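You operate a simulated robot arm through the tools that you are given. There is no shell and no other tool.

You are at the controls of a simulated robot arm. One attempt, no reset.

JOB
Free the tagged bottle: tag off, rack it by its mould number, tick its row GOOD.
Fine: lay the tag in the red tray; blue pen, back in its stand.
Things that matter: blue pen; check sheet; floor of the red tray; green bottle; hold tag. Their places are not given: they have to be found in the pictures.

Only the result counts: the job must be done as asked and must still hold three seconds after the hand-in. Knocking over, shifting, dropping, spilling or breaking anything else fails it.

ROBOT AND FRAMES
A 7-joint arm with a two-finger parallel gripper, fixed in place. Base frame: the origin is at the foot of the arm, x ahead of it, y to its left, z up; the work surface is at about z = 5. Readings come in mm, degrees, newtons and seconds.
With the tool pointing down near the work surface it reaches from about 240 to 620 mm from the base axis. Its first joint turns from -66.0 to 66.0 degrees. Payload 2.6 kg.
Tool frame: the origin (TCP) lies between the finger pads and is the grasp point; the fingertips stand 30 mm ahead of it; z points along the fingers, y is the line along which they close. Largest opening 94 mm; finger width 28, thickness 10; the body of the gripper, 50 by 96 mm, starts 55 mm behind the TCP.
Orientation is that of the tool frame in the base frame, as a unit quaternion [x, y, z, w]. With the fingers straight down and closing along the base's y, the tool's x points along the base's -x, its y along +y and its z along -z.

CONTROLS
- The arm moves only by the tool jog_arm. Its arguments are lists of equal length, an entry for each row: "slide": the shift along the tool's x, y, z in mm, a list of three; "rot": the turn, a rotation vector about the tool's x, y, z in degrees, a list of three; "fingers": the finger opening in mm, from 0 to 94. In form: {"slide": [[x, y, z], ...], "rot": [[wx, wy, wz], ...], "fingers": [fingers, ...]}. A call has 1 to 20 rows; each row shifts and turns the commanded pose from where the row before left it, along the tool's axes as they then stand. Each row takes 0.2 s and may step no farther than 50 mm and 8.6 degrees from the row before; otherwise, or with a gripper value out of range, the whole call is refused. A pose out of reach is approached as far as the arm can. The call stops where the force on the tool passes 40 N (or 10 N more than at its start, if that is more) or the arm is blocked; 0.2 s more then pass. The fingers move at their own pace (about 72 mm/s each) and stop on an object; they squeeze with about 33 N. The grip force told is the motor's: it shows also when the fingers shut on nothing. Time passes only in rows, and 0.2 s behind the last, so rows that do not move let the fingers close. The reply holds the time, the measured pose of the TCP, the force on the tool along the base axes, the opening and the grip force, in the units named above and with some noise, with the torque about the TCP (base axes, N m) and any sound that the robot's microphone picked up.
- Cameras (640 x 400 px; columns grow to the right, rows downward): "scene" is fixed at [27.5, 424.2, 564.6]; the picture's right is [-0.84, -0.54, 0.00], its down [-0.30, 0.47, -0.83] and it looks along [0.45, -0.70, -0.55] (base axes); focal length 283 px, centre (320, 200). "wrist" rides on the gripper at [76, 14, -102] in the tool frame; the picture's right is [-0.18, 0.98, 0.00], its down [-0.75, -0.14, -0.64] and it looks along [-0.63, -0.12, 0.77] (tool axes); focal length 243 px, centre (320, 200).
- camera(camera): a new picture of that camera. The clock stands still meanwhile.
- pixel_to_xyz(camera, pixels): there is no depth. For up to 12 entries [column, row, z] of the newest picture of that camera ("zoom" is the newest enlarged one), the place [x, y] in the base frame at which the ray of that pixel passes the height z, good to about 2 mm. The clock stands still meanwhile.
- close_up(camera, box): a new picture of the part [left, top, right, bottom] of that camera's present view, enlarged. The clock stands still meanwhile.
- close_job(): hands the job in; it is judged then, once.

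Unless the task says otherwise, let go and move clear before handing in.

The tools are called after "Call:" by a JSON object that holds its "name" and its "arguments". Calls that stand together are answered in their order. jog_arm: Moves the arm, as the interface text tells. Its arguments: {"type":"object","properties":{"slide":{"type":"array"},"rot":{"type":"array"},"fingers":{"type":"array"}},"required":["slide","rot","fingers"]} The other tools are called the same way: camera (camera) takes a picture; pixel_to_xyz (camera, pixels) gives the place at which the rays of pixels pass given heights; close_up (camera, box) takes an enlarged picture of a part of a camera's view; close_job () hands the job in.

At the start:

```text
time_s: 0.0
eef_pos: [397.8, 52.3, 350.9]
tcp_rot: [0.0, 1.0, 0.0, 0.0]
contact_force: [-0.5, -0.3, 0.6]
ft_torque: [0.06, 0.04, -0.04]
gripper_width: 93.9
grasp_force: 0.0
```

scene: 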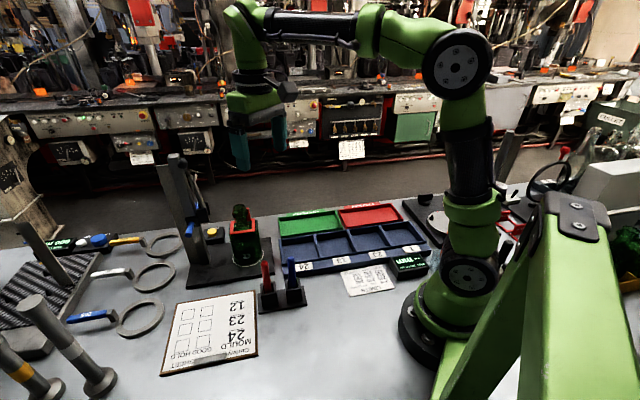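
wrist: 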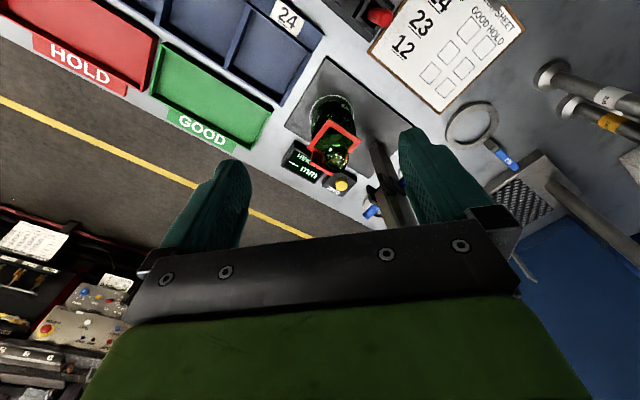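

The first pictures show a green bottle with a red square tag (scene about 243,240), trays, check sheet and two pens. I'll enlarge these parts before I move.

Call:
{"name": "close_up", "arguments": {"camera": "scene", "box": [180, 180, 320, 300]}}

Call:
{"name": "close_up", "arguments": {"camera": "scene", "box": [260, 190, 440, 300]}}

Call:
{"name": "close_up", "arguments": {"camera": "scene", "box": [150, 260, 320, 380]}}

Call:
{"name": "close_up", "arguments": {"camera": "wrist", "box": [270, 80, 400, 220]}}

```text
3.33 times, centred on (250, 240) of scene
```

zoom: 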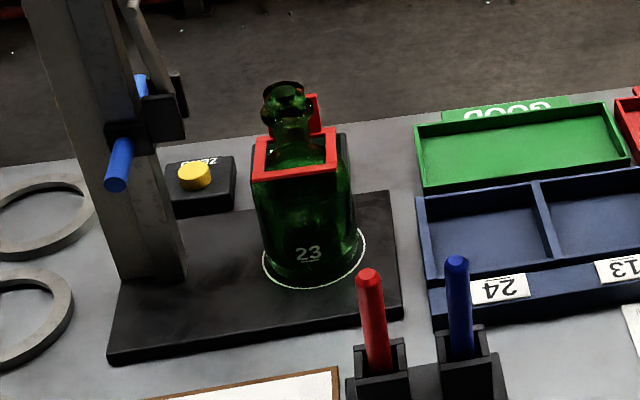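

```text
3.56 times, centred on (350, 245) of scene
```

zoom: 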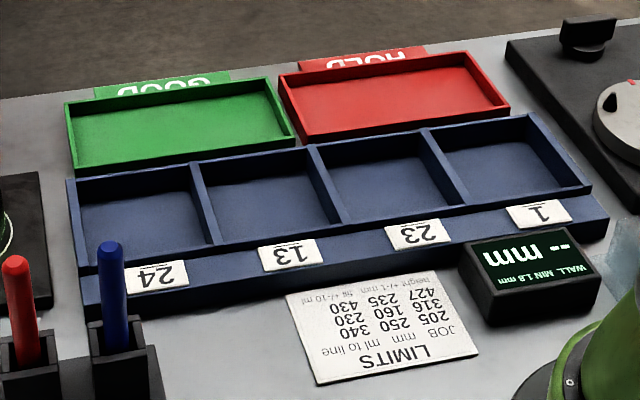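

```text
3.33 times, centred on (235, 320) of scene
```

zoom: 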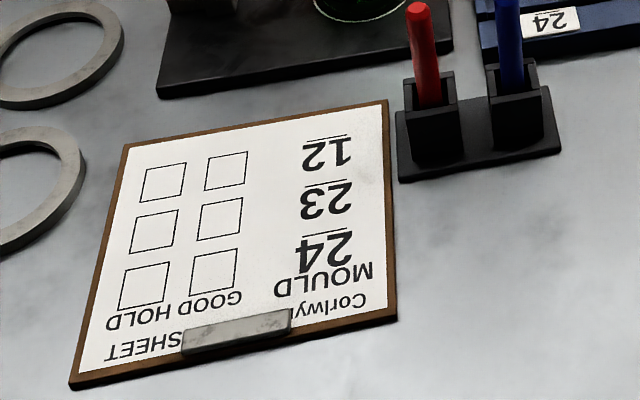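

```text
2.86 times, centred on (335, 150) of wrist
```

zoom: 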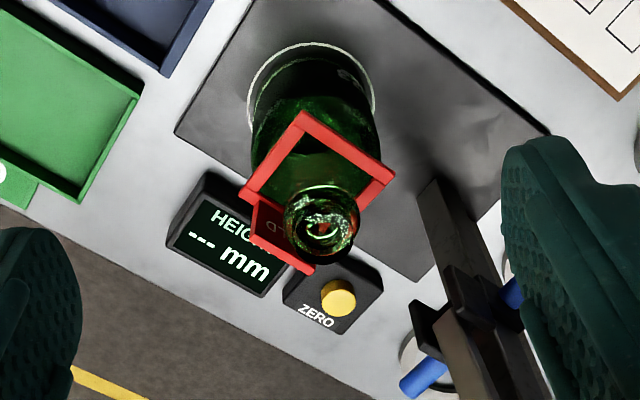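

The bottle shows mould number 23 (zoom at 308,253). The rack has a 23 slot, and the sheet has a 23 row in the middle. Next I'll take the rough places of these from scene pixels.

Call:
{"name": "camera", "arguments": {"camera": "scene"}}

Call:
{"name": "pixel_to_xyz", "arguments": {"camera": "scene", "pixels": [[248, 257, 15], [242, 227, 100], [237, 209, 130], [268, 265, 60], [290, 260, 60], [268, 310, 5], [296, 305, 5], [371, 216, 12], [360, 237, 15], [388, 236, 15], [206, 328, 8], [186, 330, 8]]}}

Call:
{"name": "close_up", "arguments": {"camera": "scene", "box": [215, 195, 275, 275]}}

Call:
{"name": "close_up", "arguments": {"camera": "scene", "box": [250, 250, 315, 315]}}

```text
taken
```

scene: 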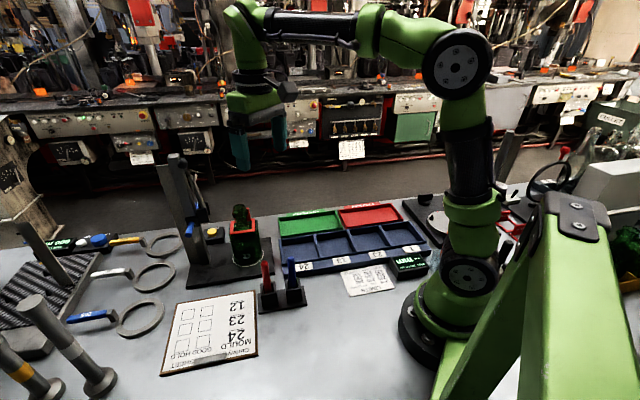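

```text
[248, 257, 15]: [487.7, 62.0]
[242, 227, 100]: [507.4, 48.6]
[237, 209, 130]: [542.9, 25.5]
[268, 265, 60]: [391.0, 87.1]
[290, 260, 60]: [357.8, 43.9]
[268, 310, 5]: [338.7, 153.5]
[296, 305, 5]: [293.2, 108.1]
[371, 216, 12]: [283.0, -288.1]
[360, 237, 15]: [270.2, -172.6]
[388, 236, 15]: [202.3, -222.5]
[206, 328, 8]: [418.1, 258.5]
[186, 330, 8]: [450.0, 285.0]
```

```text
5.00 times, centred on (245, 235) of scene
```

zoom: 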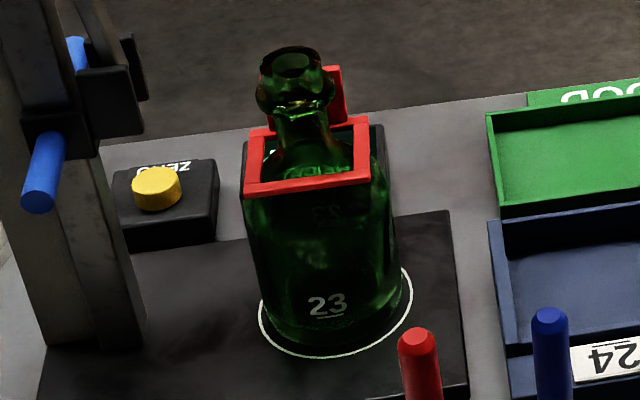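

```text
6.15 times, centred on (282, 282) of scene
```

zoom: 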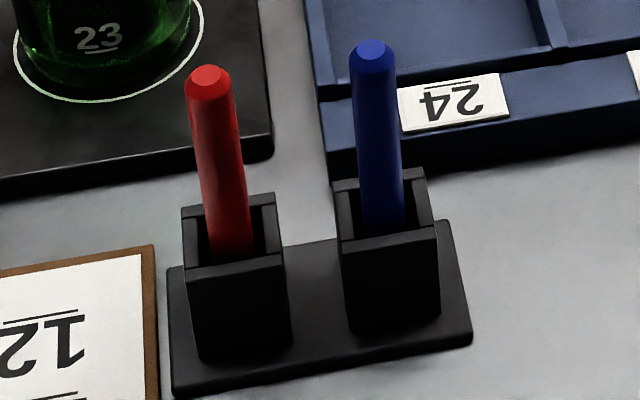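

The last zoom confirms the blue pen stands in the right-hand socket and the red in the left. I'll triangulate the bottle mouth (scene 239,207; wrist 336,159), ring and tag from both cameras.

Call:
{"name": "pixel_to_xyz", "arguments": {"camera": "scene", "pixels": [[239, 207, 100], [239, 207, 130], [239, 207, 160], [239, 207, 190], [233, 273, 15], [248, 252, 15]]}}

Call:
{"name": "pixel_to_xyz", "arguments": {"camera": "wrist", "pixels": [[336, 159, 100], [336, 159, 130], [336, 159, 160], [336, 159, 190], [332, 110, 15], [388, 8, 8], [160, 100, 8], [282, 15, 30], [385, 20, 60], [210, 120, 15], [70, 50, 15]]}}

```text
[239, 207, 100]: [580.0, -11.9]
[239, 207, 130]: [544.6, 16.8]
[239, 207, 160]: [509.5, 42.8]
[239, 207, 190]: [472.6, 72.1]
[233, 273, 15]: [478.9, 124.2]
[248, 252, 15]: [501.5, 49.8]
```

```text
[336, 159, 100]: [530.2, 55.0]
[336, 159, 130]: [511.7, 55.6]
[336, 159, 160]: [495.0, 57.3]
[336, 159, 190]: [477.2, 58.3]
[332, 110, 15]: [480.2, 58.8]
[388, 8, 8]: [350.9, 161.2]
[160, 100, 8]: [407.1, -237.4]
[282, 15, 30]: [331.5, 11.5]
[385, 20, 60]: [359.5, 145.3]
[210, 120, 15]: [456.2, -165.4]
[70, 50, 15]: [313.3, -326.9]
```

The mouth rays meet at about (488, 58, 175), so the bottle stands near (487, 59). I'll swing over the trays with the camera looking straight down to map rack, tray, sheet and pen stand.

Call:
{"name": "jog_arm", "arguments": {"slide": [[0, -30, 0], [0, -30, 0], [0, -30, 0], [0, -30, 0], [0, -20, 0]], "rot": [[0, 7.5, 0], [0, 7.5, 0], [0, 7.5, 0], [0, 7.5, 0], [0, 7.5, 0]], "fingers": [94, 94, 94, 94, 94]}}

Call:
{"name": "camera", "arguments": {"camera": "wrist"}}

```text
time_s: 1.2
eef_pos: [315.7, -93.7, 320.9]
tcp_rot: [-0.001, 0.951, 0.005, -0.309]
contact_force: [1.2, -0.1, 0.0]
ft_torque: [0.02, -0.02, -0.02]
gripper_width: 93.8
grasp_force: 0.1
out of reach, approached as far as the arm can: row 4, 5
```

```text
taken
```

wrist: 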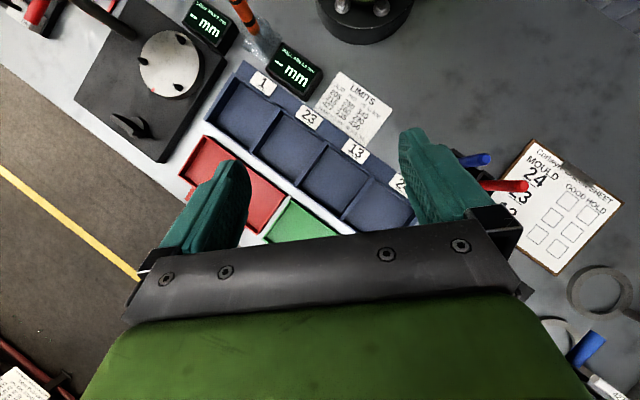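

This straight-down view shows the rack (1, 23, 13, 24), red tray at (235,185), pens at (475,160) and (505,186), and the sheet. I'll enlarge and measure.

Call:
{"name": "close_up", "arguments": {"camera": "wrist", "box": [170, 60, 430, 240]}}

Call:
{"name": "pixel_to_xyz", "arguments": {"camera": "zoom", "pixels": [[60, 50, 25], [130, 140, 25], [200, 20, 25], [300, 100, 25]]}}

Call:
{"name": "close_up", "arguments": {"camera": "wrist", "box": [440, 120, 640, 290]}}

Call:
{"name": "pixel_to_xyz", "arguments": {"camera": "wrist", "pixels": [[242, 64, 30], [207, 116, 30], [212, 110, 30], [248, 152, 30], [286, 95, 30], [208, 137, 20], [183, 175, 20], [285, 184, 20], [488, 158, 100], [527, 186, 100], [205, 135, 15], [400, 183, 30]]}}

```text
2.22 times, centred on (300, 150) of wrist
```

zoom: 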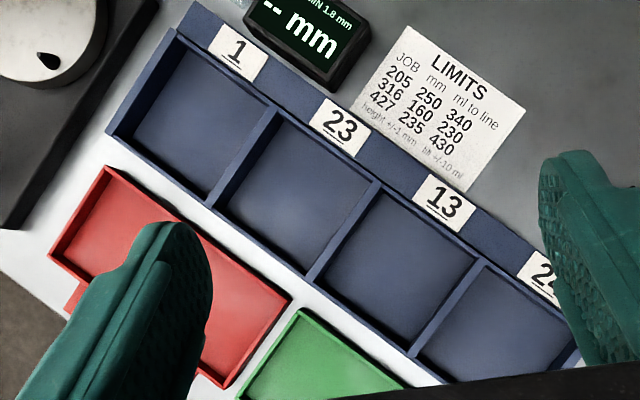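

```text
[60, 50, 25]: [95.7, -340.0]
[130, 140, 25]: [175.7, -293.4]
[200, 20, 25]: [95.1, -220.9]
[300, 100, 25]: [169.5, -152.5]
```

```text
2.35 times, centred on (540, 205) of wrist
```

zoom: 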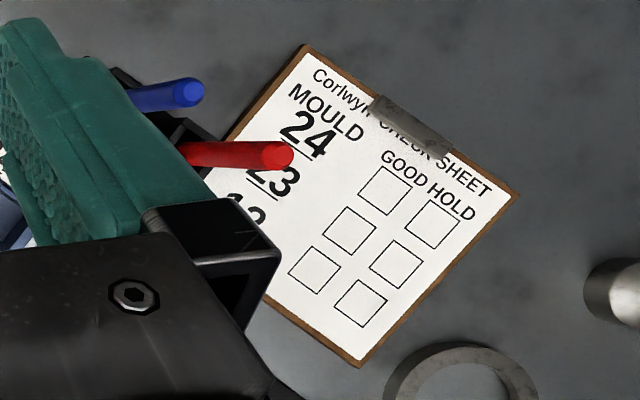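

```text
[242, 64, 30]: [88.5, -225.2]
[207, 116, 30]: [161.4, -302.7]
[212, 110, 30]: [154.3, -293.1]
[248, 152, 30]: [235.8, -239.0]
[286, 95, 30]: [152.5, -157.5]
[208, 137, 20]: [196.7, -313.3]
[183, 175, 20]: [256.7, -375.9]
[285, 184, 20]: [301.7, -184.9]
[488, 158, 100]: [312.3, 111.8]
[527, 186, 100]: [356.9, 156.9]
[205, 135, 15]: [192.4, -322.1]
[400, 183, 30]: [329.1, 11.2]
```

The zooms give the row for 23: its GOOD box is at zoom (349,231). I'll triangulate the pen tops and measure boxes, slot 23 and the red tray.

Call:
{"name": "pixel_to_xyz", "arguments": {"camera": "zoom", "pixels": [[384, 190, 10], [349, 231, 10], [315, 270, 10], [397, 264, 10], [327, 231, 10], [347, 207, 10], [376, 229, 10], [353, 255, 10], [190, 92, 70], [190, 92, 100], [190, 92, 130]]}}

Call:
{"name": "pixel_to_xyz", "arguments": {"camera": "scene", "pixels": [[290.4, 256.8, 70], [290.4, 256.8, 100], [290.4, 256.8, 130], [263.6, 262.2, 100], [263.6, 262.2, 70]]}}

Call:
{"name": "pixel_to_xyz", "arguments": {"camera": "wrist", "pixels": [[288.7, 147.7, 15], [279.7, 110, 30], [346, 142, 30], [317.7, 188.3, 30], [252.7, 154.5, 30], [218, 135, 20], [190, 172, 20], [290, 185, 20], [255, 233, 20], [521.7, 185.9, 100], [521.7, 185.9, 70]]}}

```text
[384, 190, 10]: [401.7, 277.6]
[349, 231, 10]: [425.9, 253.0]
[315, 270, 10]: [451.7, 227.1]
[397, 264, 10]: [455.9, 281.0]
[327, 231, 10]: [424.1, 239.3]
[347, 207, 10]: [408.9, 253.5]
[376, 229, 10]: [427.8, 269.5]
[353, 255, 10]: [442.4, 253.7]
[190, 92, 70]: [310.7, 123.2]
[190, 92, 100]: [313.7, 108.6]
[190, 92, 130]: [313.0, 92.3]
```

```text
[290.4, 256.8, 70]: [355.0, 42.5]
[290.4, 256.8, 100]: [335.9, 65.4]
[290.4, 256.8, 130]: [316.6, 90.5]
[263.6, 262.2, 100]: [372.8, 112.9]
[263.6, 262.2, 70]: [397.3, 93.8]
```

```text
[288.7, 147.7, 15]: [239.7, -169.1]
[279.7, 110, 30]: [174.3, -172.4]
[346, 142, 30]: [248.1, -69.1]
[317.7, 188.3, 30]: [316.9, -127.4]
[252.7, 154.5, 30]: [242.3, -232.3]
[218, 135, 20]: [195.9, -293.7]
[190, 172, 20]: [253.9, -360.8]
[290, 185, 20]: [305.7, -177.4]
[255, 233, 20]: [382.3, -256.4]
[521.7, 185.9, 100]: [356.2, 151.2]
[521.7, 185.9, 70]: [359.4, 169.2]
```

The pen tops triangulate to z≈130: blue at (315,91), red at (352,133). The GOOD box of row 23 is near (426,253), about 21 mm on a side. I'll swing back upright to look closely at the tag on the bottle.

Call:
{"name": "jog_arm", "arguments": {"slide": [[0, 28, 0], [0, 28, 0], [0, 28, 0], [0, 28, 0], [0, 28, 0]], "rot": [[0, -7.2, 0], [0, -7.2, 0], [0, -7.2, 0], [0, -7.2, 0], [0, -7.2, 0]], "fingers": [94, 94, 94, 94, 94]}}

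```text
time_s: 2.4
eef_pos: [316.0, 46.7, 323.3]
tcp_rot: [0.0, 1.0, 0.002, -0.013]
contact_force: [0.1, 0.0, -0.9]
ft_torque: [-0.02, -0.01, -0.05]
gripper_width: 94.1
grasp_force: 0.1
```

The readings show the tool near upright with 1.5° pitch left over. I'll correct that and move closer to the bottle for a look.

Call:
{"name": "jog_arm", "arguments": {"slide": [[-30, 0, 20], [-30, 0, 20], [-20, 0, 20]], "rot": [[0, -1.5, 0], [0, 0, 0], [0, 0, 0]], "fingers": [94, 94, 94]}}

Call:
{"name": "camera", "arguments": {"camera": "wrist"}}

Call:
{"name": "close_up", "arguments": {"camera": "wrist", "box": [240, 80, 420, 250]}}

```text
time_s: 3.2
eef_pos: [396.1, 45.5, 261.0]
tcp_rot: [0.0, 1.0, 0.0, 0.001]
contact_force: [-1.0, -0.3, -0.1]
ft_torque: [-0.03, 0.0, 0.01]
gripper_width: 94.0
grasp_force: 0.0
```

```text
taken
```

wrist: 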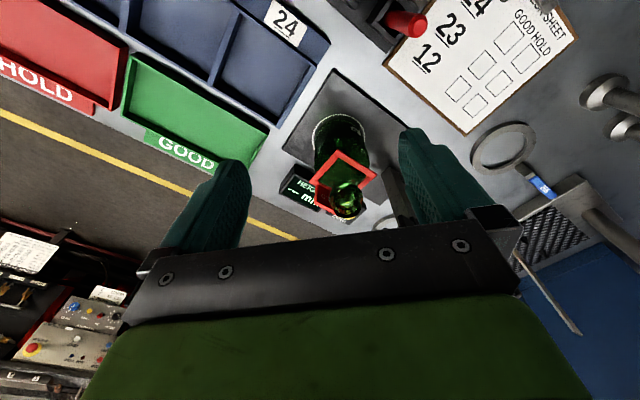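

```text
2.35 times, centred on (330, 165) of wrist
```

zoom: 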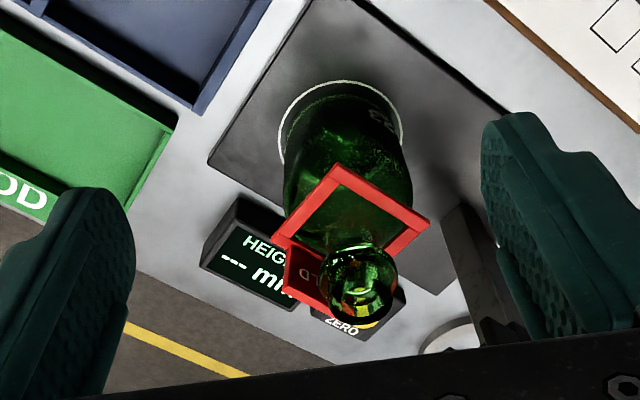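

The tag is a square collar round the neck with an upright HOLD panel on its far side (zoom 310,285). I'll triangulate its corners.

Call:
{"name": "pixel_to_xyz", "arguments": {"camera": "scene", "pixels": [[255, 231.6, 100], [255, 231.6, 120], [255, 231.6, 140], [230.2, 233, 100], [230.2, 233, 120], [230.2, 233, 140], [249, 208, 140], [249, 208, 160], [250.6, 219, 110], [250.6, 219, 130], [254.6, 218.6, 110], [254.6, 218.6, 130]]}}

Call:
{"name": "pixel_to_xyz", "arguments": {"camera": "zoom", "pixels": [[335, 163, 100], [335, 163, 120], [335, 163, 140], [430, 215, 100], [430, 215, 120], [430, 215, 140], [272, 235, 110], [272, 235, 130], [285, 293, 150], [330, 315, 150], [298, 240, 120], [362, 290, 175]]}}

```text
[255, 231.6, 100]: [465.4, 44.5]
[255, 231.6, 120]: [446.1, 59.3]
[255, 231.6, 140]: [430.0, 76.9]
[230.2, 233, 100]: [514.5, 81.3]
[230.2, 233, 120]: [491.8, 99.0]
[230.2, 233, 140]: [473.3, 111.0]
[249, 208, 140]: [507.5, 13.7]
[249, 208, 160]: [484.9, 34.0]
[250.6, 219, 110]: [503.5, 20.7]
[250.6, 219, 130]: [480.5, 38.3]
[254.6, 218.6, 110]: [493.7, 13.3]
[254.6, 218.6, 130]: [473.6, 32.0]
```

```text
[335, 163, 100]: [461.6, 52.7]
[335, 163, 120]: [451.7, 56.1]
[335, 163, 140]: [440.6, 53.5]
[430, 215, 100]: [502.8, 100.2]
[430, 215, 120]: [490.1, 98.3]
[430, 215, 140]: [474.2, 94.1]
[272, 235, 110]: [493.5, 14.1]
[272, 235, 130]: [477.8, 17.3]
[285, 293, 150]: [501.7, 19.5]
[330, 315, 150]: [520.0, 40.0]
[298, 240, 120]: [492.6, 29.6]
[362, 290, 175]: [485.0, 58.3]
```

The frame is about 60 mm square at z≈117, with corners (450,56), (491,99), (493,14) and (534,57). Its panel stands on the far side to z≈146, centred near (513,35). I'll check where the gauge column is before approaching.

Call:
{"name": "close_up", "arguments": {"camera": "scene", "box": [140, 140, 280, 300]}}

Call:
{"name": "close_up", "arguments": {"camera": "wrist", "box": [340, 110, 520, 250]}}

Call:
{"name": "pixel_to_xyz", "arguments": {"camera": "scene", "pixels": [[195, 265, 15], [207, 262, 15], [215, 282, 15], [188, 287, 10], [272, 264, 15], [170, 155, 200], [170, 155, 250], [170, 155, 300]]}}

Call:
{"name": "pixel_to_xyz", "arguments": {"camera": "wrist", "pixels": [[384, 170, 15], [395, 175, 15], [335, 72, 15], [283, 148, 15], [378, 200, 15], [330, 98, 15], [340, 135, 15]]}}

```text
2.50 times, centred on (210, 220) of scene
```

zoom: 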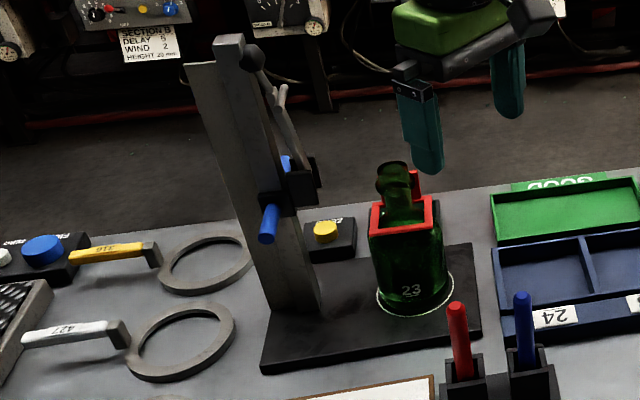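

```text
2.86 times, centred on (430, 180) of wrist
```

zoom: 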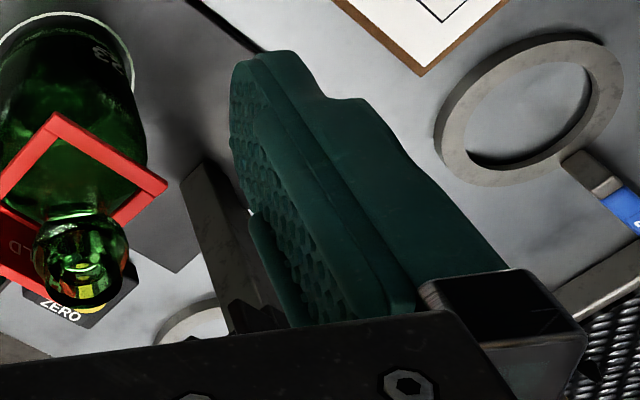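

```text
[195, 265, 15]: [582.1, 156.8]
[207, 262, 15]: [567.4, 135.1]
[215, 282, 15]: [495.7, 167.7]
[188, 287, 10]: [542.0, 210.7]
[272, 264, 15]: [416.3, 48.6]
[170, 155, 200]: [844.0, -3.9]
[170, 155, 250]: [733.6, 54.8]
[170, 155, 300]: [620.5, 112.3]
```

```text
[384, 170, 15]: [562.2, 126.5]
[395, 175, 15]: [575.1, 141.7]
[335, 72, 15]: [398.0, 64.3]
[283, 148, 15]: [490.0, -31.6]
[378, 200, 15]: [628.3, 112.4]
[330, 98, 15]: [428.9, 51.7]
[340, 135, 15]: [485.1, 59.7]
```

The column stands around (560–580, 125–160), well clear of my approach. I'll yaw 45° so the fingers close across the panel, and look again from that side.

Call:
{"name": "jog_arm", "arguments": {"slide": [[0, 0, 0], [0, 0, 0], [0, 0, 0], [0, 0, 0], [0, 0, 0], [0, 0, 0]], "rot": [[0, 0, -7.5], [0, 0, -7.5], [0, 0, -7.5], [0, 0, -7.5], [0, 0, -7.5], [0, 0, -7.5]], "fingers": [94, 94, 94, 94, 94, 94]}}

Call:
{"name": "camera", "arguments": {"camera": "wrist"}}

```text
time_s: 4.6
eef_pos: [395.8, 46.1, 261.3]
tcp_rot: [-0.385, 0.923, 0.0, 0.0]
contact_force: [0.3, -0.9, 0.1]
ft_torque: [0.01, 0.0, 0.01]
gripper_width: 94.1
grasp_force: 0.1
```

```text
taken
```

wrist: 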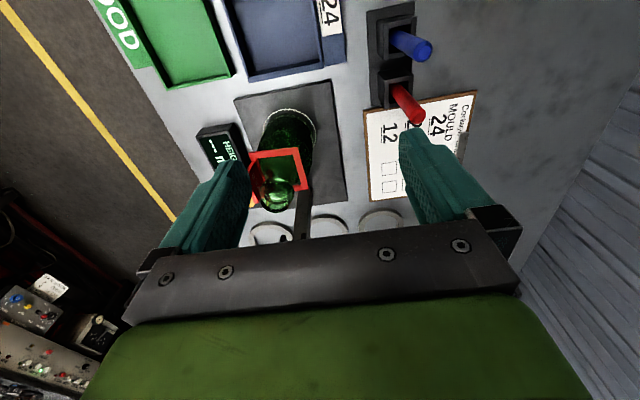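

The image is now nearly square with the tag (frame at 275,170). I'll move sideways so that the panel lies between the fingers, and look closer.

Call:
{"name": "jog_arm", "arguments": {"slide": [[0, -30, 0], [0, -30, 0], [0, -30, 0]], "rot": [[0, 0, 0], [0, 0, 0], [0, 0, 0]], "fingers": [94, 94, 94]}}

Call:
{"name": "camera", "arguments": {"camera": "wrist"}}

Call:
{"name": "close_up", "arguments": {"camera": "wrist", "box": [260, 100, 420, 250]}}

```text
time_s: 5.4
eef_pos: [458.8, -19.3, 260.7]
tcp_rot: [-0.382, 0.924, 0.0, 0.0]
contact_force: [0.0, -0.6, 0.4]
ft_torque: [-0.02, 0.0, 0.0]
gripper_width: 93.8
grasp_force: 0.1
```

```text
taken
```

wrist: 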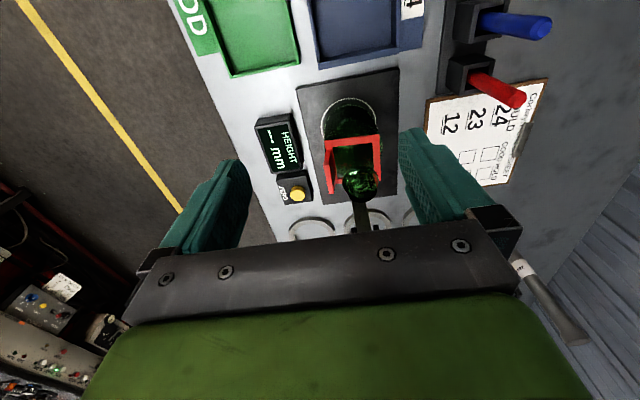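

```text
2.67 times, centred on (340, 175) of wrist
```

zoom: 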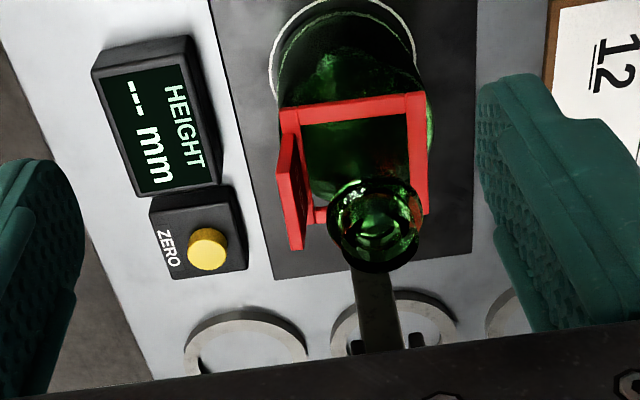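

The panel is clear now: it's upright on the left side of the frame at zoom (293,195). I'll enlarge further.

Call:
{"name": "close_up", "arguments": {"camera": "wrist", "box": [310, 120, 390, 210]}}

Call:
{"name": "pixel_to_xyz", "arguments": {"camera": "zoom", "pixels": [[320, 200, 146]]}}

```text
4.44 times, centred on (350, 165) of wrist
```

zoom: 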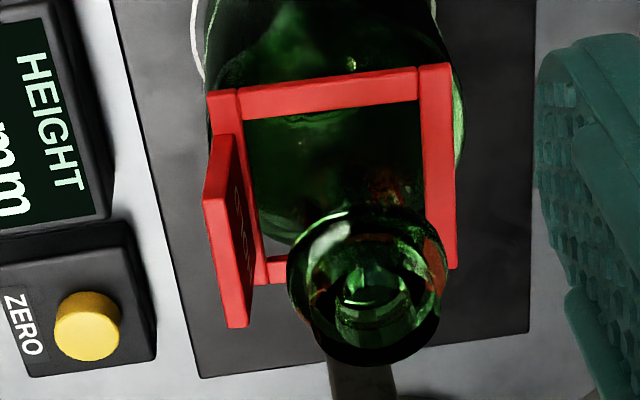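

```text
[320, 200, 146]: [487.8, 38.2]
```

The panel's top face runs from zoom (214,195) to (238,327), about 4 mm thick. I'll get its place at candidate heights, together with the frame corners.

Call:
{"name": "pixel_to_xyz", "arguments": {"camera": "zoom", "pixels": [[214, 195, 140], [214, 195, 150], [214, 195, 160], [238, 327, 140], [238, 327, 150], [238, 327, 160], [207, 92, 118], [452, 65, 118], [455, 266, 118], [238, 90, 118], [418, 68, 118], [365, 288, 175]]}}

Call:
{"name": "close_up", "arguments": {"camera": "scene", "box": [225, 195, 265, 240]}}

```text
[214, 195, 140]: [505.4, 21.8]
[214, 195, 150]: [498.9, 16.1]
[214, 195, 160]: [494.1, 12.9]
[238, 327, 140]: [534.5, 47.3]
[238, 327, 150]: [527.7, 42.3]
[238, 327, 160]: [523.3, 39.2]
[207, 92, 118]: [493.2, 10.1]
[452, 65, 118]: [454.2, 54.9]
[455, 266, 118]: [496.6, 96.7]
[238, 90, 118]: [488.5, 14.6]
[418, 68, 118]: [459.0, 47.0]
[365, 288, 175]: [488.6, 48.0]
```

```text
8.89 times, centred on (245, 218) of scene
```

zoom: 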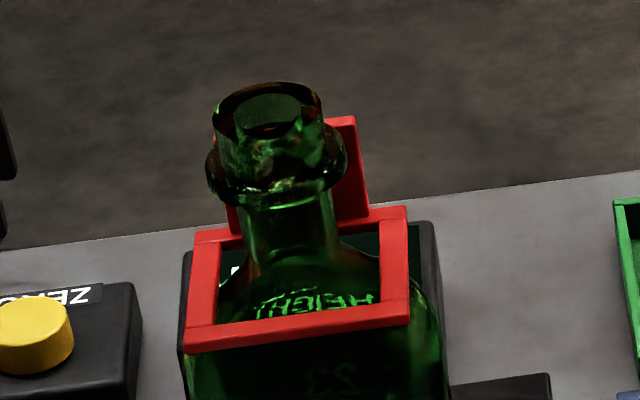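

The bottle lip comes within about 9 mm of the panel's inner face, too tight for a 10 mm finger. I'll turn 90° and grip the panel by its two end edges (39 mm apart), clear of the neck.

Call:
{"name": "jog_arm", "arguments": {"slide": [[0, 0, 0], [0, 0, 0], [0, 0, 0], [0, 0, 0], [0, 0, 0], [0, 0, 0], [0, 0, 0], [0, 0, 0], [0, 0, 0], [0, 0, 0], [0, 0, 0], [0, 0, 0], [0, 0, 0]], "rot": [[0, 0, 7.5], [0, 0, 7.5], [0, 0, 7.5], [0, 0, 7.5], [0, 0, 7.5], [0, 0, 7.5], [0, 0, 7.5], [0, 0, 7.5], [0, 0, 7.5], [0, 0, 7.5], [0, 0, 7.5], [0, 0, 7.5], [0, 0, 0]], "fingers": [94, 94, 94, 94, 94, 94, 94, 94, 94, 94, 94, 94, 94]}}

Call:
{"name": "camera", "arguments": {"camera": "wrist"}}

```text
time_s: 8.2
eef_pos: [459.9, -18.6, 261.3]
tcp_rot: [0.384, 0.923, 0.0, 0.0]
contact_force: [-0.2, 0.2, 0.2]
ft_torque: [-0.01, 0.0, -0.04]
gripper_width: 94.1
grasp_force: 0.1
```

```text
taken
```

wrist: 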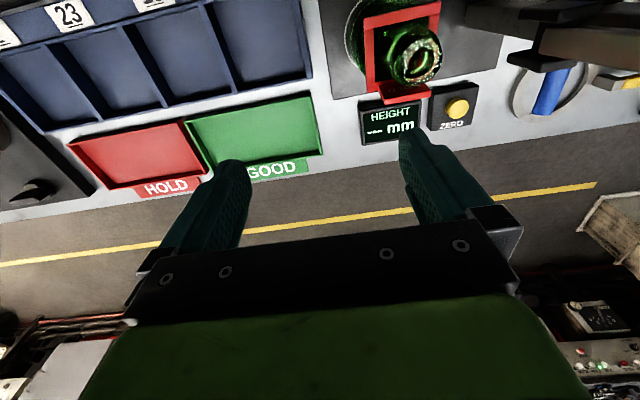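

The frame, panel and trays all line up with the tool axes in this view. I'll slide along the tool's y to centre on the panel.

Call:
{"name": "jog_arm", "arguments": {"slide": [[0, 38, 0], [0, 37, 0], [0, 0, 0]], "rot": [[0, 0, 0], [0, 0, 0], [0, 0, 0]], "fingers": [94, 94, 94]}}

Call:
{"name": "camera", "arguments": {"camera": "wrist"}}

Call:
{"name": "close_up", "arguments": {"camera": "wrist", "box": [220, 30, 420, 180]}}

```text
time_s: 9.0
eef_pos: [515.0, 35.4, 260.8]
tcp_rot: [0.383, 0.924, 0.0, 0.001]
contact_force: [0.6, 0.1, 0.1]
ft_torque: [-0.01, 0.0, -0.01]
gripper_width: 94.0
grasp_force: 0.0
```

```text
taken
```

wrist: 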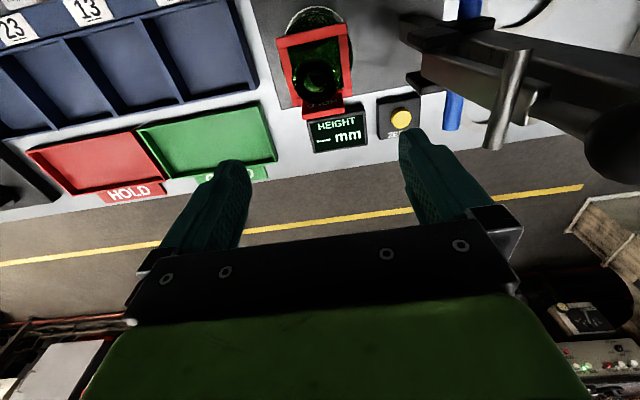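

```text
2.67 times, centred on (320, 105) of wrist
```

zoom: 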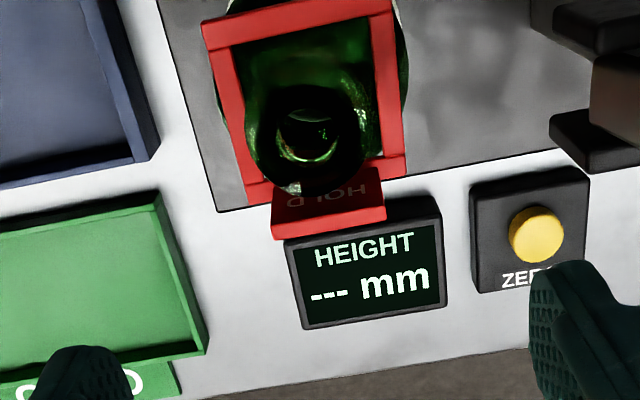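

The panel's top edge runs zoom (271,232) to (387,213), between the fingers. The gauge knob shows at the right (610,150), so I'll check that clearance.

Call:
{"name": "pixel_to_xyz", "arguments": {"camera": "zoom", "pixels": [[271, 232, 147], [387, 213, 147], [271, 232, 143], [387, 213, 143], [203, 25, 118], [393, 5, 118], [248, 205, 118], [405, 172, 118], [330, 110, 165]]}}

Call:
{"name": "pixel_to_xyz", "arguments": {"camera": "wrist", "pixels": [[590, 150, 250], [590, 150, 300], [490, 150, 200], [490, 150, 250], [520, 60, 250], [402, 30, 150], [410, 80, 150]]}}

Call:
{"name": "close_up", "arguments": {"camera": "scene", "box": [150, 130, 290, 250]}}

```text
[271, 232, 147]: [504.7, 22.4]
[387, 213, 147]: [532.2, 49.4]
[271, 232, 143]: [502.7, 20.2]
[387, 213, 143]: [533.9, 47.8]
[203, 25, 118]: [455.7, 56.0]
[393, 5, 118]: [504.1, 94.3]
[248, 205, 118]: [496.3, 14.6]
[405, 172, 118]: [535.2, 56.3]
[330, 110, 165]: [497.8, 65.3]
```

```text
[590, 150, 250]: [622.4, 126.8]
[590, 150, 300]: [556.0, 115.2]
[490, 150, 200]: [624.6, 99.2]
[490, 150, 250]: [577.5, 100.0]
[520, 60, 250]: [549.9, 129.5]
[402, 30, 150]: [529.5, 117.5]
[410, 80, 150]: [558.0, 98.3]
```

```text
3.33 times, centred on (220, 190) of scene
```

zoom: 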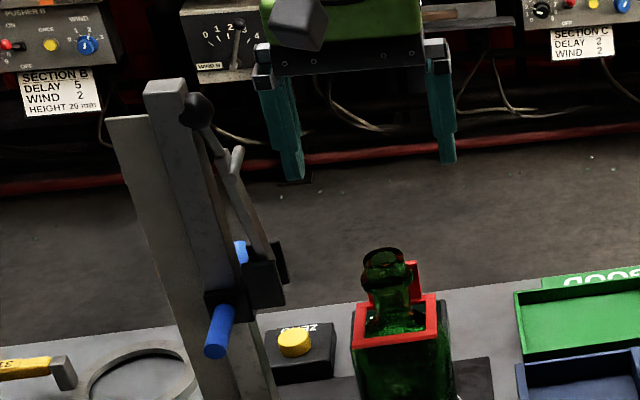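

Panel end edges are at t≈370 and 409, against the tool's 389, so it is well centred; n is about 341. The knob clears the body by about 25 mm if I narrow the fingers. I'll narrow to 62 mm and descend to z≈160.

Call:
{"name": "jog_arm", "arguments": {"slide": [[-3, 0, 0], [0, 0, 0], [0, 0, 35], [0, 0, 30], [0, 0, 20], [0, 0, 15], [0, 0, 0]], "rot": [[0, 0, 0], [0, 0, 0], [0, 0, 0], [0, 0, 0], [0, 0, 0], [0, 0, 0], [0, 0, 0]], "fingers": [62, 62, 62, 62, 62, 62, 62]}}

Call:
{"name": "camera", "arguments": {"camera": "wrist"}}

Call:
{"name": "close_up", "arguments": {"camera": "scene", "box": [180, 160, 300, 260]}}

```text
time_s: 10.6
eef_pos: [516.4, 35.5, 160.4]
tcp_rot: [0.382, 0.924, 0.0, 0.0]
contact_force: [0.5, -0.1, 0.2]
ft_torque: [-0.01, 0.01, 0.0]
gripper_width: 61.9
grasp_force: 0.0
```

```text
taken
```

wrist: 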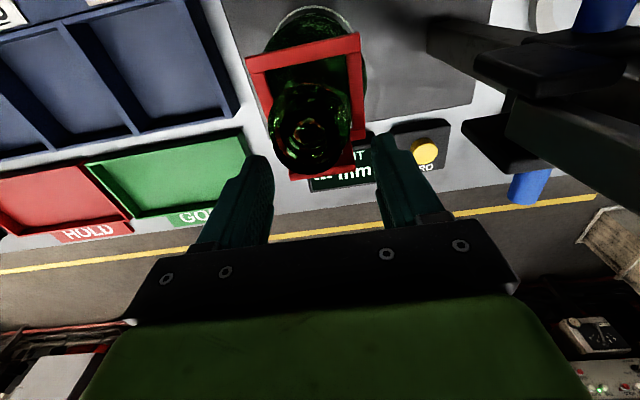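

```text
4.00 times, centred on (240, 210) of scene
```

zoom: 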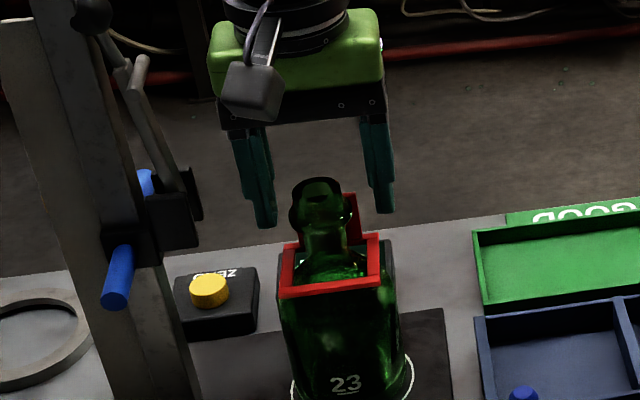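

The scene zoom shows the fingertips (263,225 and 385,213) either side of the panel, about 15 mm below its top. I'll go 3 mm lower and close.

Call:
{"name": "jog_arm", "arguments": {"slide": [[0, 0, 3], [0, 0, 0], [0, 0, 0], [0, 0, 0]], "rot": [[0, 0, 0], [0, 0, 0], [0, 0, 0], [0, 0, 0]], "fingers": [62, 30, 25, 25]}}

Call:
{"name": "close_up", "arguments": {"camera": "scene", "box": [200, 170, 300, 260]}}

Call:
{"name": "close_up", "arguments": {"camera": "wrist", "box": [220, 10, 440, 200]}}

```text
time_s: 11.6
eef_pos: [517.5, 33.4, 157.2]
tcp_rot: [0.383, 0.924, -0.001, 0.0]
contact_force: [-0.3, -0.1, -0.9]
ft_torque: [-0.02, -0.04, 0.0]
gripper_width: 38.7
grasp_force: 33.2
```

```text
4.44 times, centred on (250, 215) of scene
```

zoom: 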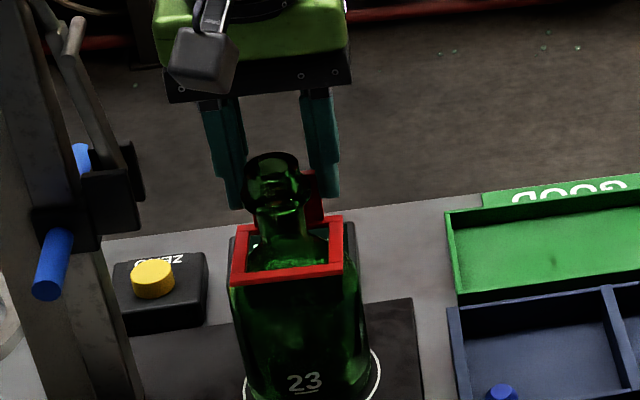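

```text
2.11 times, centred on (330, 105) of wrist
```

zoom: 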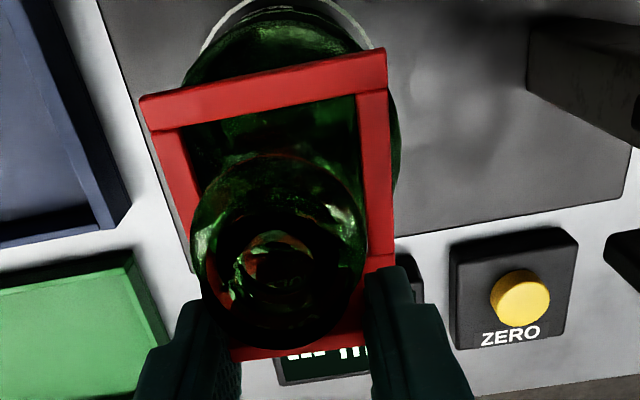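

The fingers hold the panel at 38.7 mm with 33 N. I'll lift straight up, first a little and then clear of the mouth.

Call:
{"name": "jog_arm", "arguments": {"slide": [[0, 0, -4], [0, 0, -6], [0, 0, -10], [0, 0, -10]], "rot": [[0, 0, 0], [0, 0, 0], [0, 0, 0], [0, 0, 0]], "fingers": [25, 25, 25, 25]}}

Call:
{"name": "close_up", "arguments": {"camera": "scene", "box": [200, 160, 300, 260]}}

Call:
{"name": "close_up", "arguments": {"camera": "wrist", "box": [220, 10, 440, 200]}}

```text
time_s: 12.6
eef_pos: [516.1, 32.3, 189.2]
tcp_rot: [0.382, 0.924, 0.001, 0.0]
contact_force: [0.5, 0.4, -0.3]
ft_torque: [-0.04, 0.0, -0.02]
gripper_width: 38.7
grasp_force: 32.6
```

```text
4.00 times, centred on (250, 210) of scene
```

zoom: 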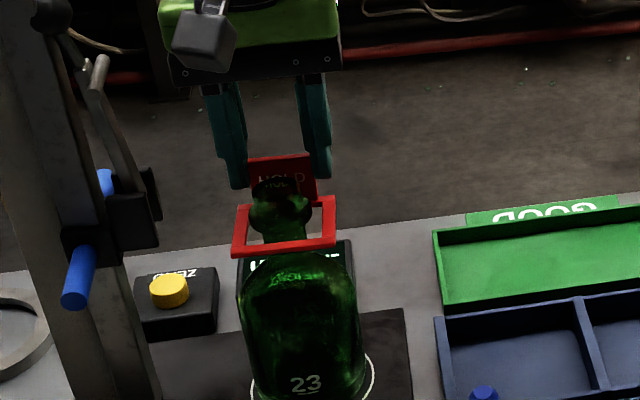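

```text
2.11 times, centred on (330, 105) of wrist
```

zoom: 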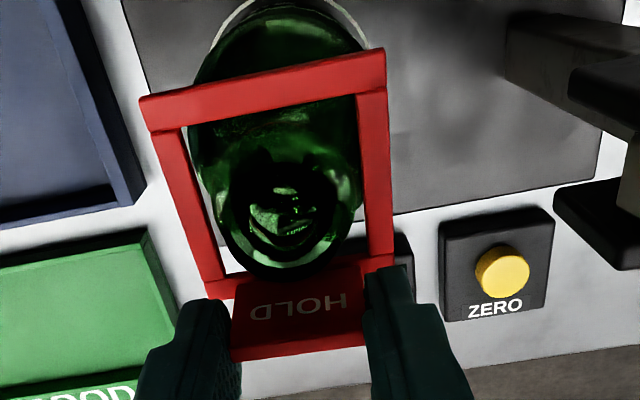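

The tag rises evenly with the bottle standing still. I'll keep lifting past the mouth.

Call:
{"name": "jog_arm", "arguments": {"slide": [[0, 0, -15], [0, 0, -15], [0, 0, -20], [0, 0, -25], [0, 0, -20]], "rot": [[0, 0, 0], [0, 0, 0], [0, 0, 0], [0, 0, 0], [0, 0, 0]], "fingers": [25, 25, 25, 25, 25]}}

Call:
{"name": "camera", "arguments": {"camera": "wrist"}}

Call:
{"name": "close_up", "arguments": {"camera": "scene", "box": [190, 130, 300, 260]}}

```text
time_s: 13.8
eef_pos: [516.0, 32.7, 283.7]
tcp_rot: [0.382, 0.924, 0.0, 0.0]
contact_force: [0.2, -0.2, 0.8]
ft_torque: [0.02, 0.01, 0.03]
gripper_width: 38.5
grasp_force: 32.7
```

```text
taken
```

wrist: 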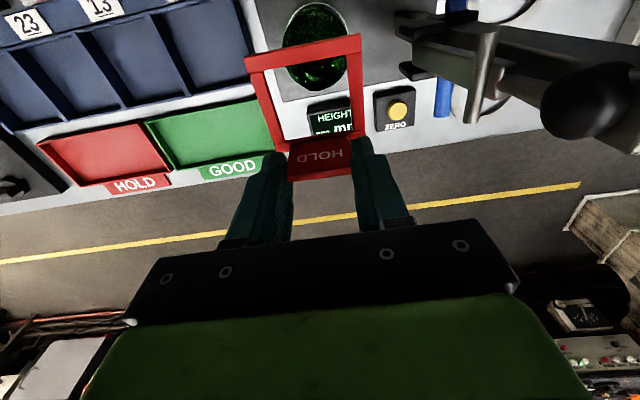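

```text
3.08 times, centred on (245, 195) of scene
```

zoom: 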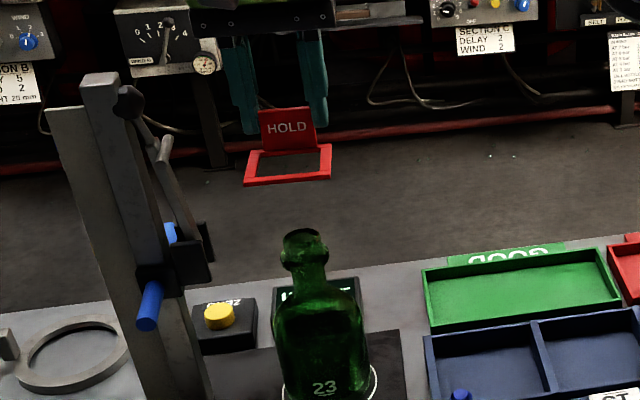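

The tag hangs free and flat, and the bottle is undisturbed. I'll now measure the red tray (35–172, 122–190) for the lay-down.

Call:
{"name": "close_up", "arguments": {"camera": "wrist", "box": [20, 90, 220, 220]}}

Call:
{"name": "close_up", "arguments": {"camera": "scene", "box": [330, 190, 420, 250]}}

```text
3.08 times, centred on (120, 155) of wrist
```

zoom: 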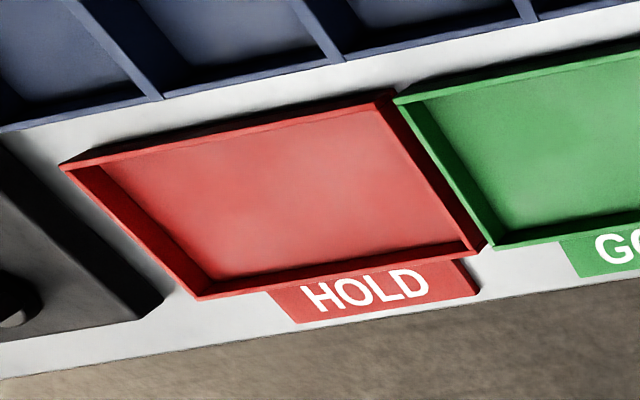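

```text
6.67 times, centred on (375, 220) of scene
```

zoom: 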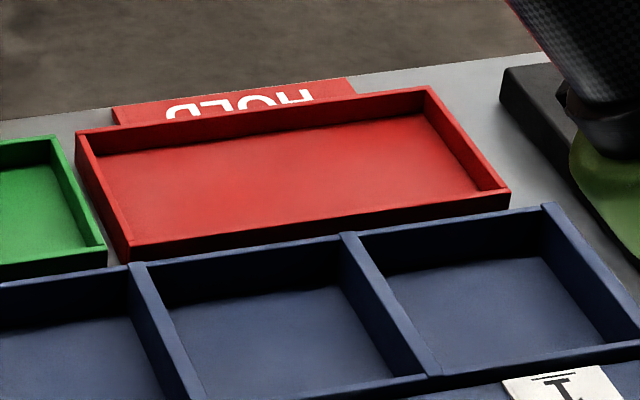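

I can match the tray's rim corners in both views, so I'll find the rim height and tray centre.

Call:
{"name": "pixel_to_xyz", "arguments": {"camera": "scene", "pixels": [[339, 210.25, 10], [339, 210.25, 30], [391.2, 203.2, 10], [391.2, 203.2, 30], [403.2, 218.5, 10], [403.2, 218.5, 30], [345.3, 228.7, 10], [345.3, 228.7, 30], [371, 216, 10]]}}

Call:
{"name": "pixel_to_xyz", "arguments": {"camera": "wrist", "pixels": [[172.9, 170.3, 10], [172.9, 170.3, 30], [80, 186.5, 10], [80, 186.5, 30], [35.6, 143.6, 10], [35.6, 143.6, 30], [144.4, 119.9, 10], [144.4, 119.9, 30]]}}

```text
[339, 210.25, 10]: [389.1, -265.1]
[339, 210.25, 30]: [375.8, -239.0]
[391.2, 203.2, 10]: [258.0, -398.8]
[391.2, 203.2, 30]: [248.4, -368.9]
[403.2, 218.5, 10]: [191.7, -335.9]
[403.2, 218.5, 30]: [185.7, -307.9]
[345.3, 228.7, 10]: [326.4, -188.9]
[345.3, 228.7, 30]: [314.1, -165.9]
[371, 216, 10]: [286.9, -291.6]
```

```text
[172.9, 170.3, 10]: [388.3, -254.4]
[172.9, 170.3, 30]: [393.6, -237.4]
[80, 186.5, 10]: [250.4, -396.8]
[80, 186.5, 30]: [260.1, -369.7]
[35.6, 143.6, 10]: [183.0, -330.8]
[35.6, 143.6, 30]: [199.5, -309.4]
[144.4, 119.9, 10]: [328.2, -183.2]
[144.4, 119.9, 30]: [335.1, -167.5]
```

The tray centre is about (289,-286) with the rim at z≈17, and it is 190×94 mm, aligned with the tool. I'll carry the tag over it at this height.

Call:
{"name": "jog_arm", "arguments": {"slide": [[-9.1, -38.7, 0], [-9.1, -38.7, 0], [-9.1, -38.7, 0], [-9.1, -38.7, 0], [-9.1, -38.7, 0], [-9.1, -38.7, 0], [-9.1, -38.7, 0], [-9.1, -38.7, 0], [-9.1, -38.7, 0], [-9.1, -38.7, 0], [0, 0, 0]], "rot": [[0, 0, 0], [0, 0, 0], [0, 0, 0], [0, 0, 0], [0, 0, 0], [0, 0, 0], [0, 0, 0], [0, 0, 0], [0, 0, 0], [0, 0, 0], [0, 0, 0]], "fingers": [25, 25, 25, 25, 25, 25, 25, 25, 25, 25, 25]}}

Call:
{"name": "camera", "arguments": {"camera": "wrist"}}

Call:
{"name": "camera", "arguments": {"camera": "scene"}}

```text
time_s: 16.2
eef_pos: [307.2, -306.3, 283.6]
tcp_rot: [0.383, 0.924, 0.0, -0.001]
contact_force: [0.2, -0.1, 0.1]
ft_torque: [0.0, -0.01, -0.04]
gripper_width: 38.5
grasp_force: 33.1
```

```text
taken
```

wrist: 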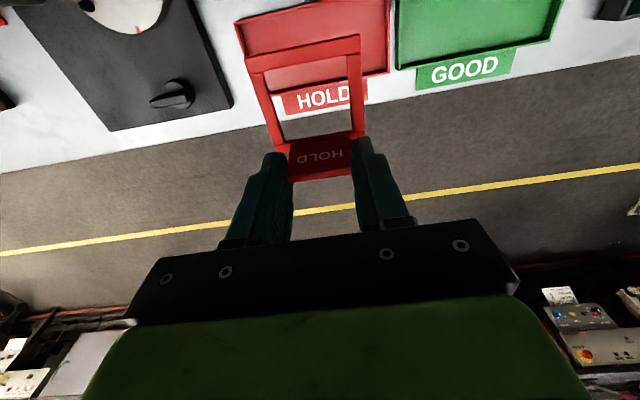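

```text
taken
```

scene: 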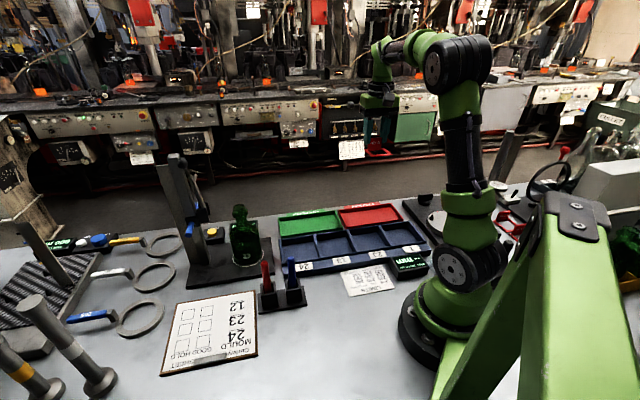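

The tag is over the tray region, still level in the grip. I'll lower to z≈90 and check alignment.

Call:
{"name": "jog_arm", "arguments": {"slide": [[0, 0, 45], [0, 0, 45], [0, 0, 45], [0, 0, 40], [0, 0, 15], [0, 0, 0]], "rot": [[0, 0, 0], [0, 0, 0], [0, 0, 0], [0, 0, 0], [0, 0, 0], [0, 0, 0]], "fingers": [25, 25, 25, 25, 25, 25]}}

Call:
{"name": "camera", "arguments": {"camera": "wrist"}}

Call:
{"name": "close_up", "arguments": {"camera": "scene", "box": [320, 160, 430, 250]}}

```text
time_s: 17.6
eef_pos: [306.2, -305.2, 93.5]
tcp_rot: [0.383, 0.924, 0.0, 0.0]
contact_force: [0.8, 0.2, -0.7]
ft_torque: [0.0, 0.02, 0.02]
gripper_width: 38.5
grasp_force: 33.1
```

```text
taken
```

wrist: 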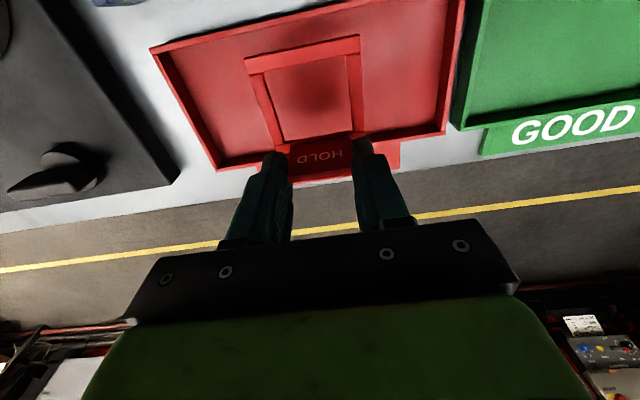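

```text
4.44 times, centred on (375, 205) of scene
```

zoom: 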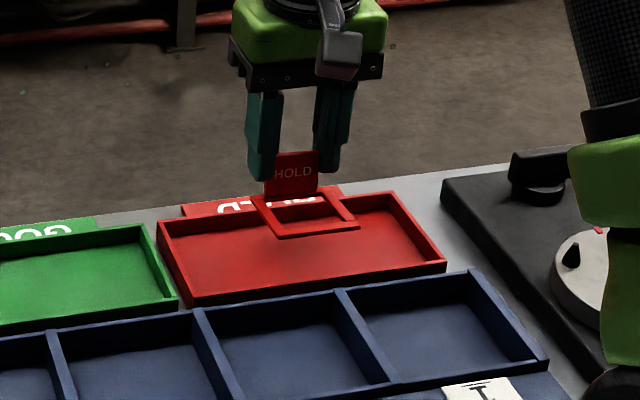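

The frame fits, but it's a bit nearer the rack-side wall. I'll shift 3 mm away and lower in small steps toward the floor.

Call:
{"name": "jog_arm", "arguments": {"slide": [[-3, 0, 10], [0, 0, 10], [0, 0, 8], [0, 0, 4], [0, 0, 0]], "rot": [[0, 0, 0], [0, 0, 0], [0, 0, 0], [0, 0, 0], [0, 0, 0]], "fingers": [25, 25, 25, 25, 25]}}

Call:
{"name": "close_up", "arguments": {"camera": "scene", "box": [330, 180, 420, 240]}}

Call:
{"name": "close_up", "arguments": {"camera": "wrist", "box": [140, 0, 480, 210]}}

```text
time_s: 18.8
eef_pos: [307.2, -306.5, 61.4]
tcp_rot: [0.383, 0.924, 0.0, 0.0]
contact_force: [-0.8, -1.3, -0.3]
ft_torque: [0.02, -0.01, 0.05]
gripper_width: 38.7
grasp_force: 33.1
```

```text
6.67 times, centred on (375, 210) of scene
```

zoom: 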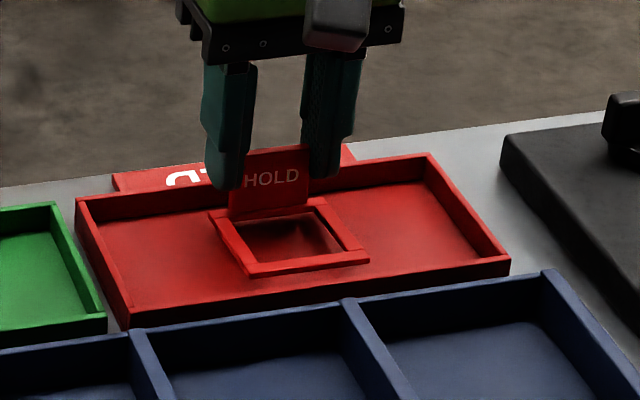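

```text
1.88 times, centred on (310, 105) of wrist
```

zoom: 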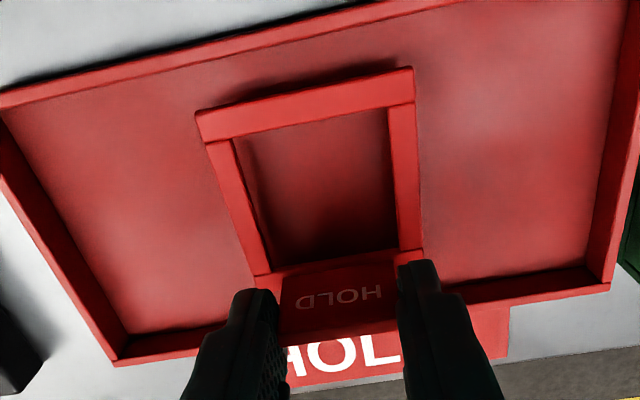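

The frame hovers inside the tray with margin on all sides. I'll lower in 2 mm steps, watching for contact.

Call:
{"name": "jog_arm", "arguments": {"slide": [[0, 0, 2], [0, 0, 2], [0, 0, 1]], "rot": [[0, 0, 0], [0, 0, 0], [0, 0, 0]], "fingers": [25, 25, 25]}}

Call:
{"name": "close_up", "arguments": {"camera": "scene", "box": [330, 180, 420, 240]}}

```text
time_s: 19.6
eef_pos: [308.2, -306.3, 55.7]
tcp_rot: [0.383, 0.924, 0.0, 0.0]
contact_force: [-0.6, -0.6, -0.9]
ft_torque: [0.01, -0.01, 0.0]
gripper_width: 38.4
grasp_force: 32.6
```

```text
6.67 times, centred on (375, 210) of scene
```

zoom: 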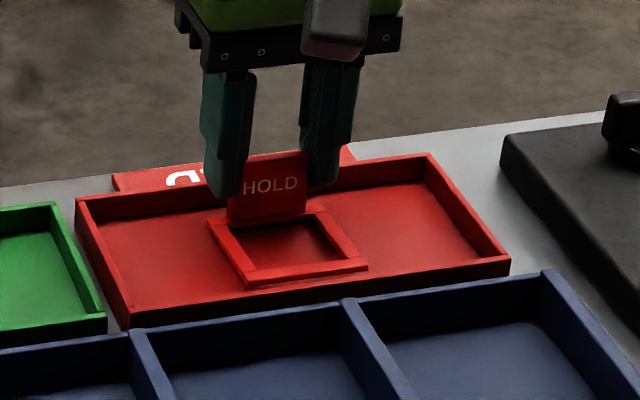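

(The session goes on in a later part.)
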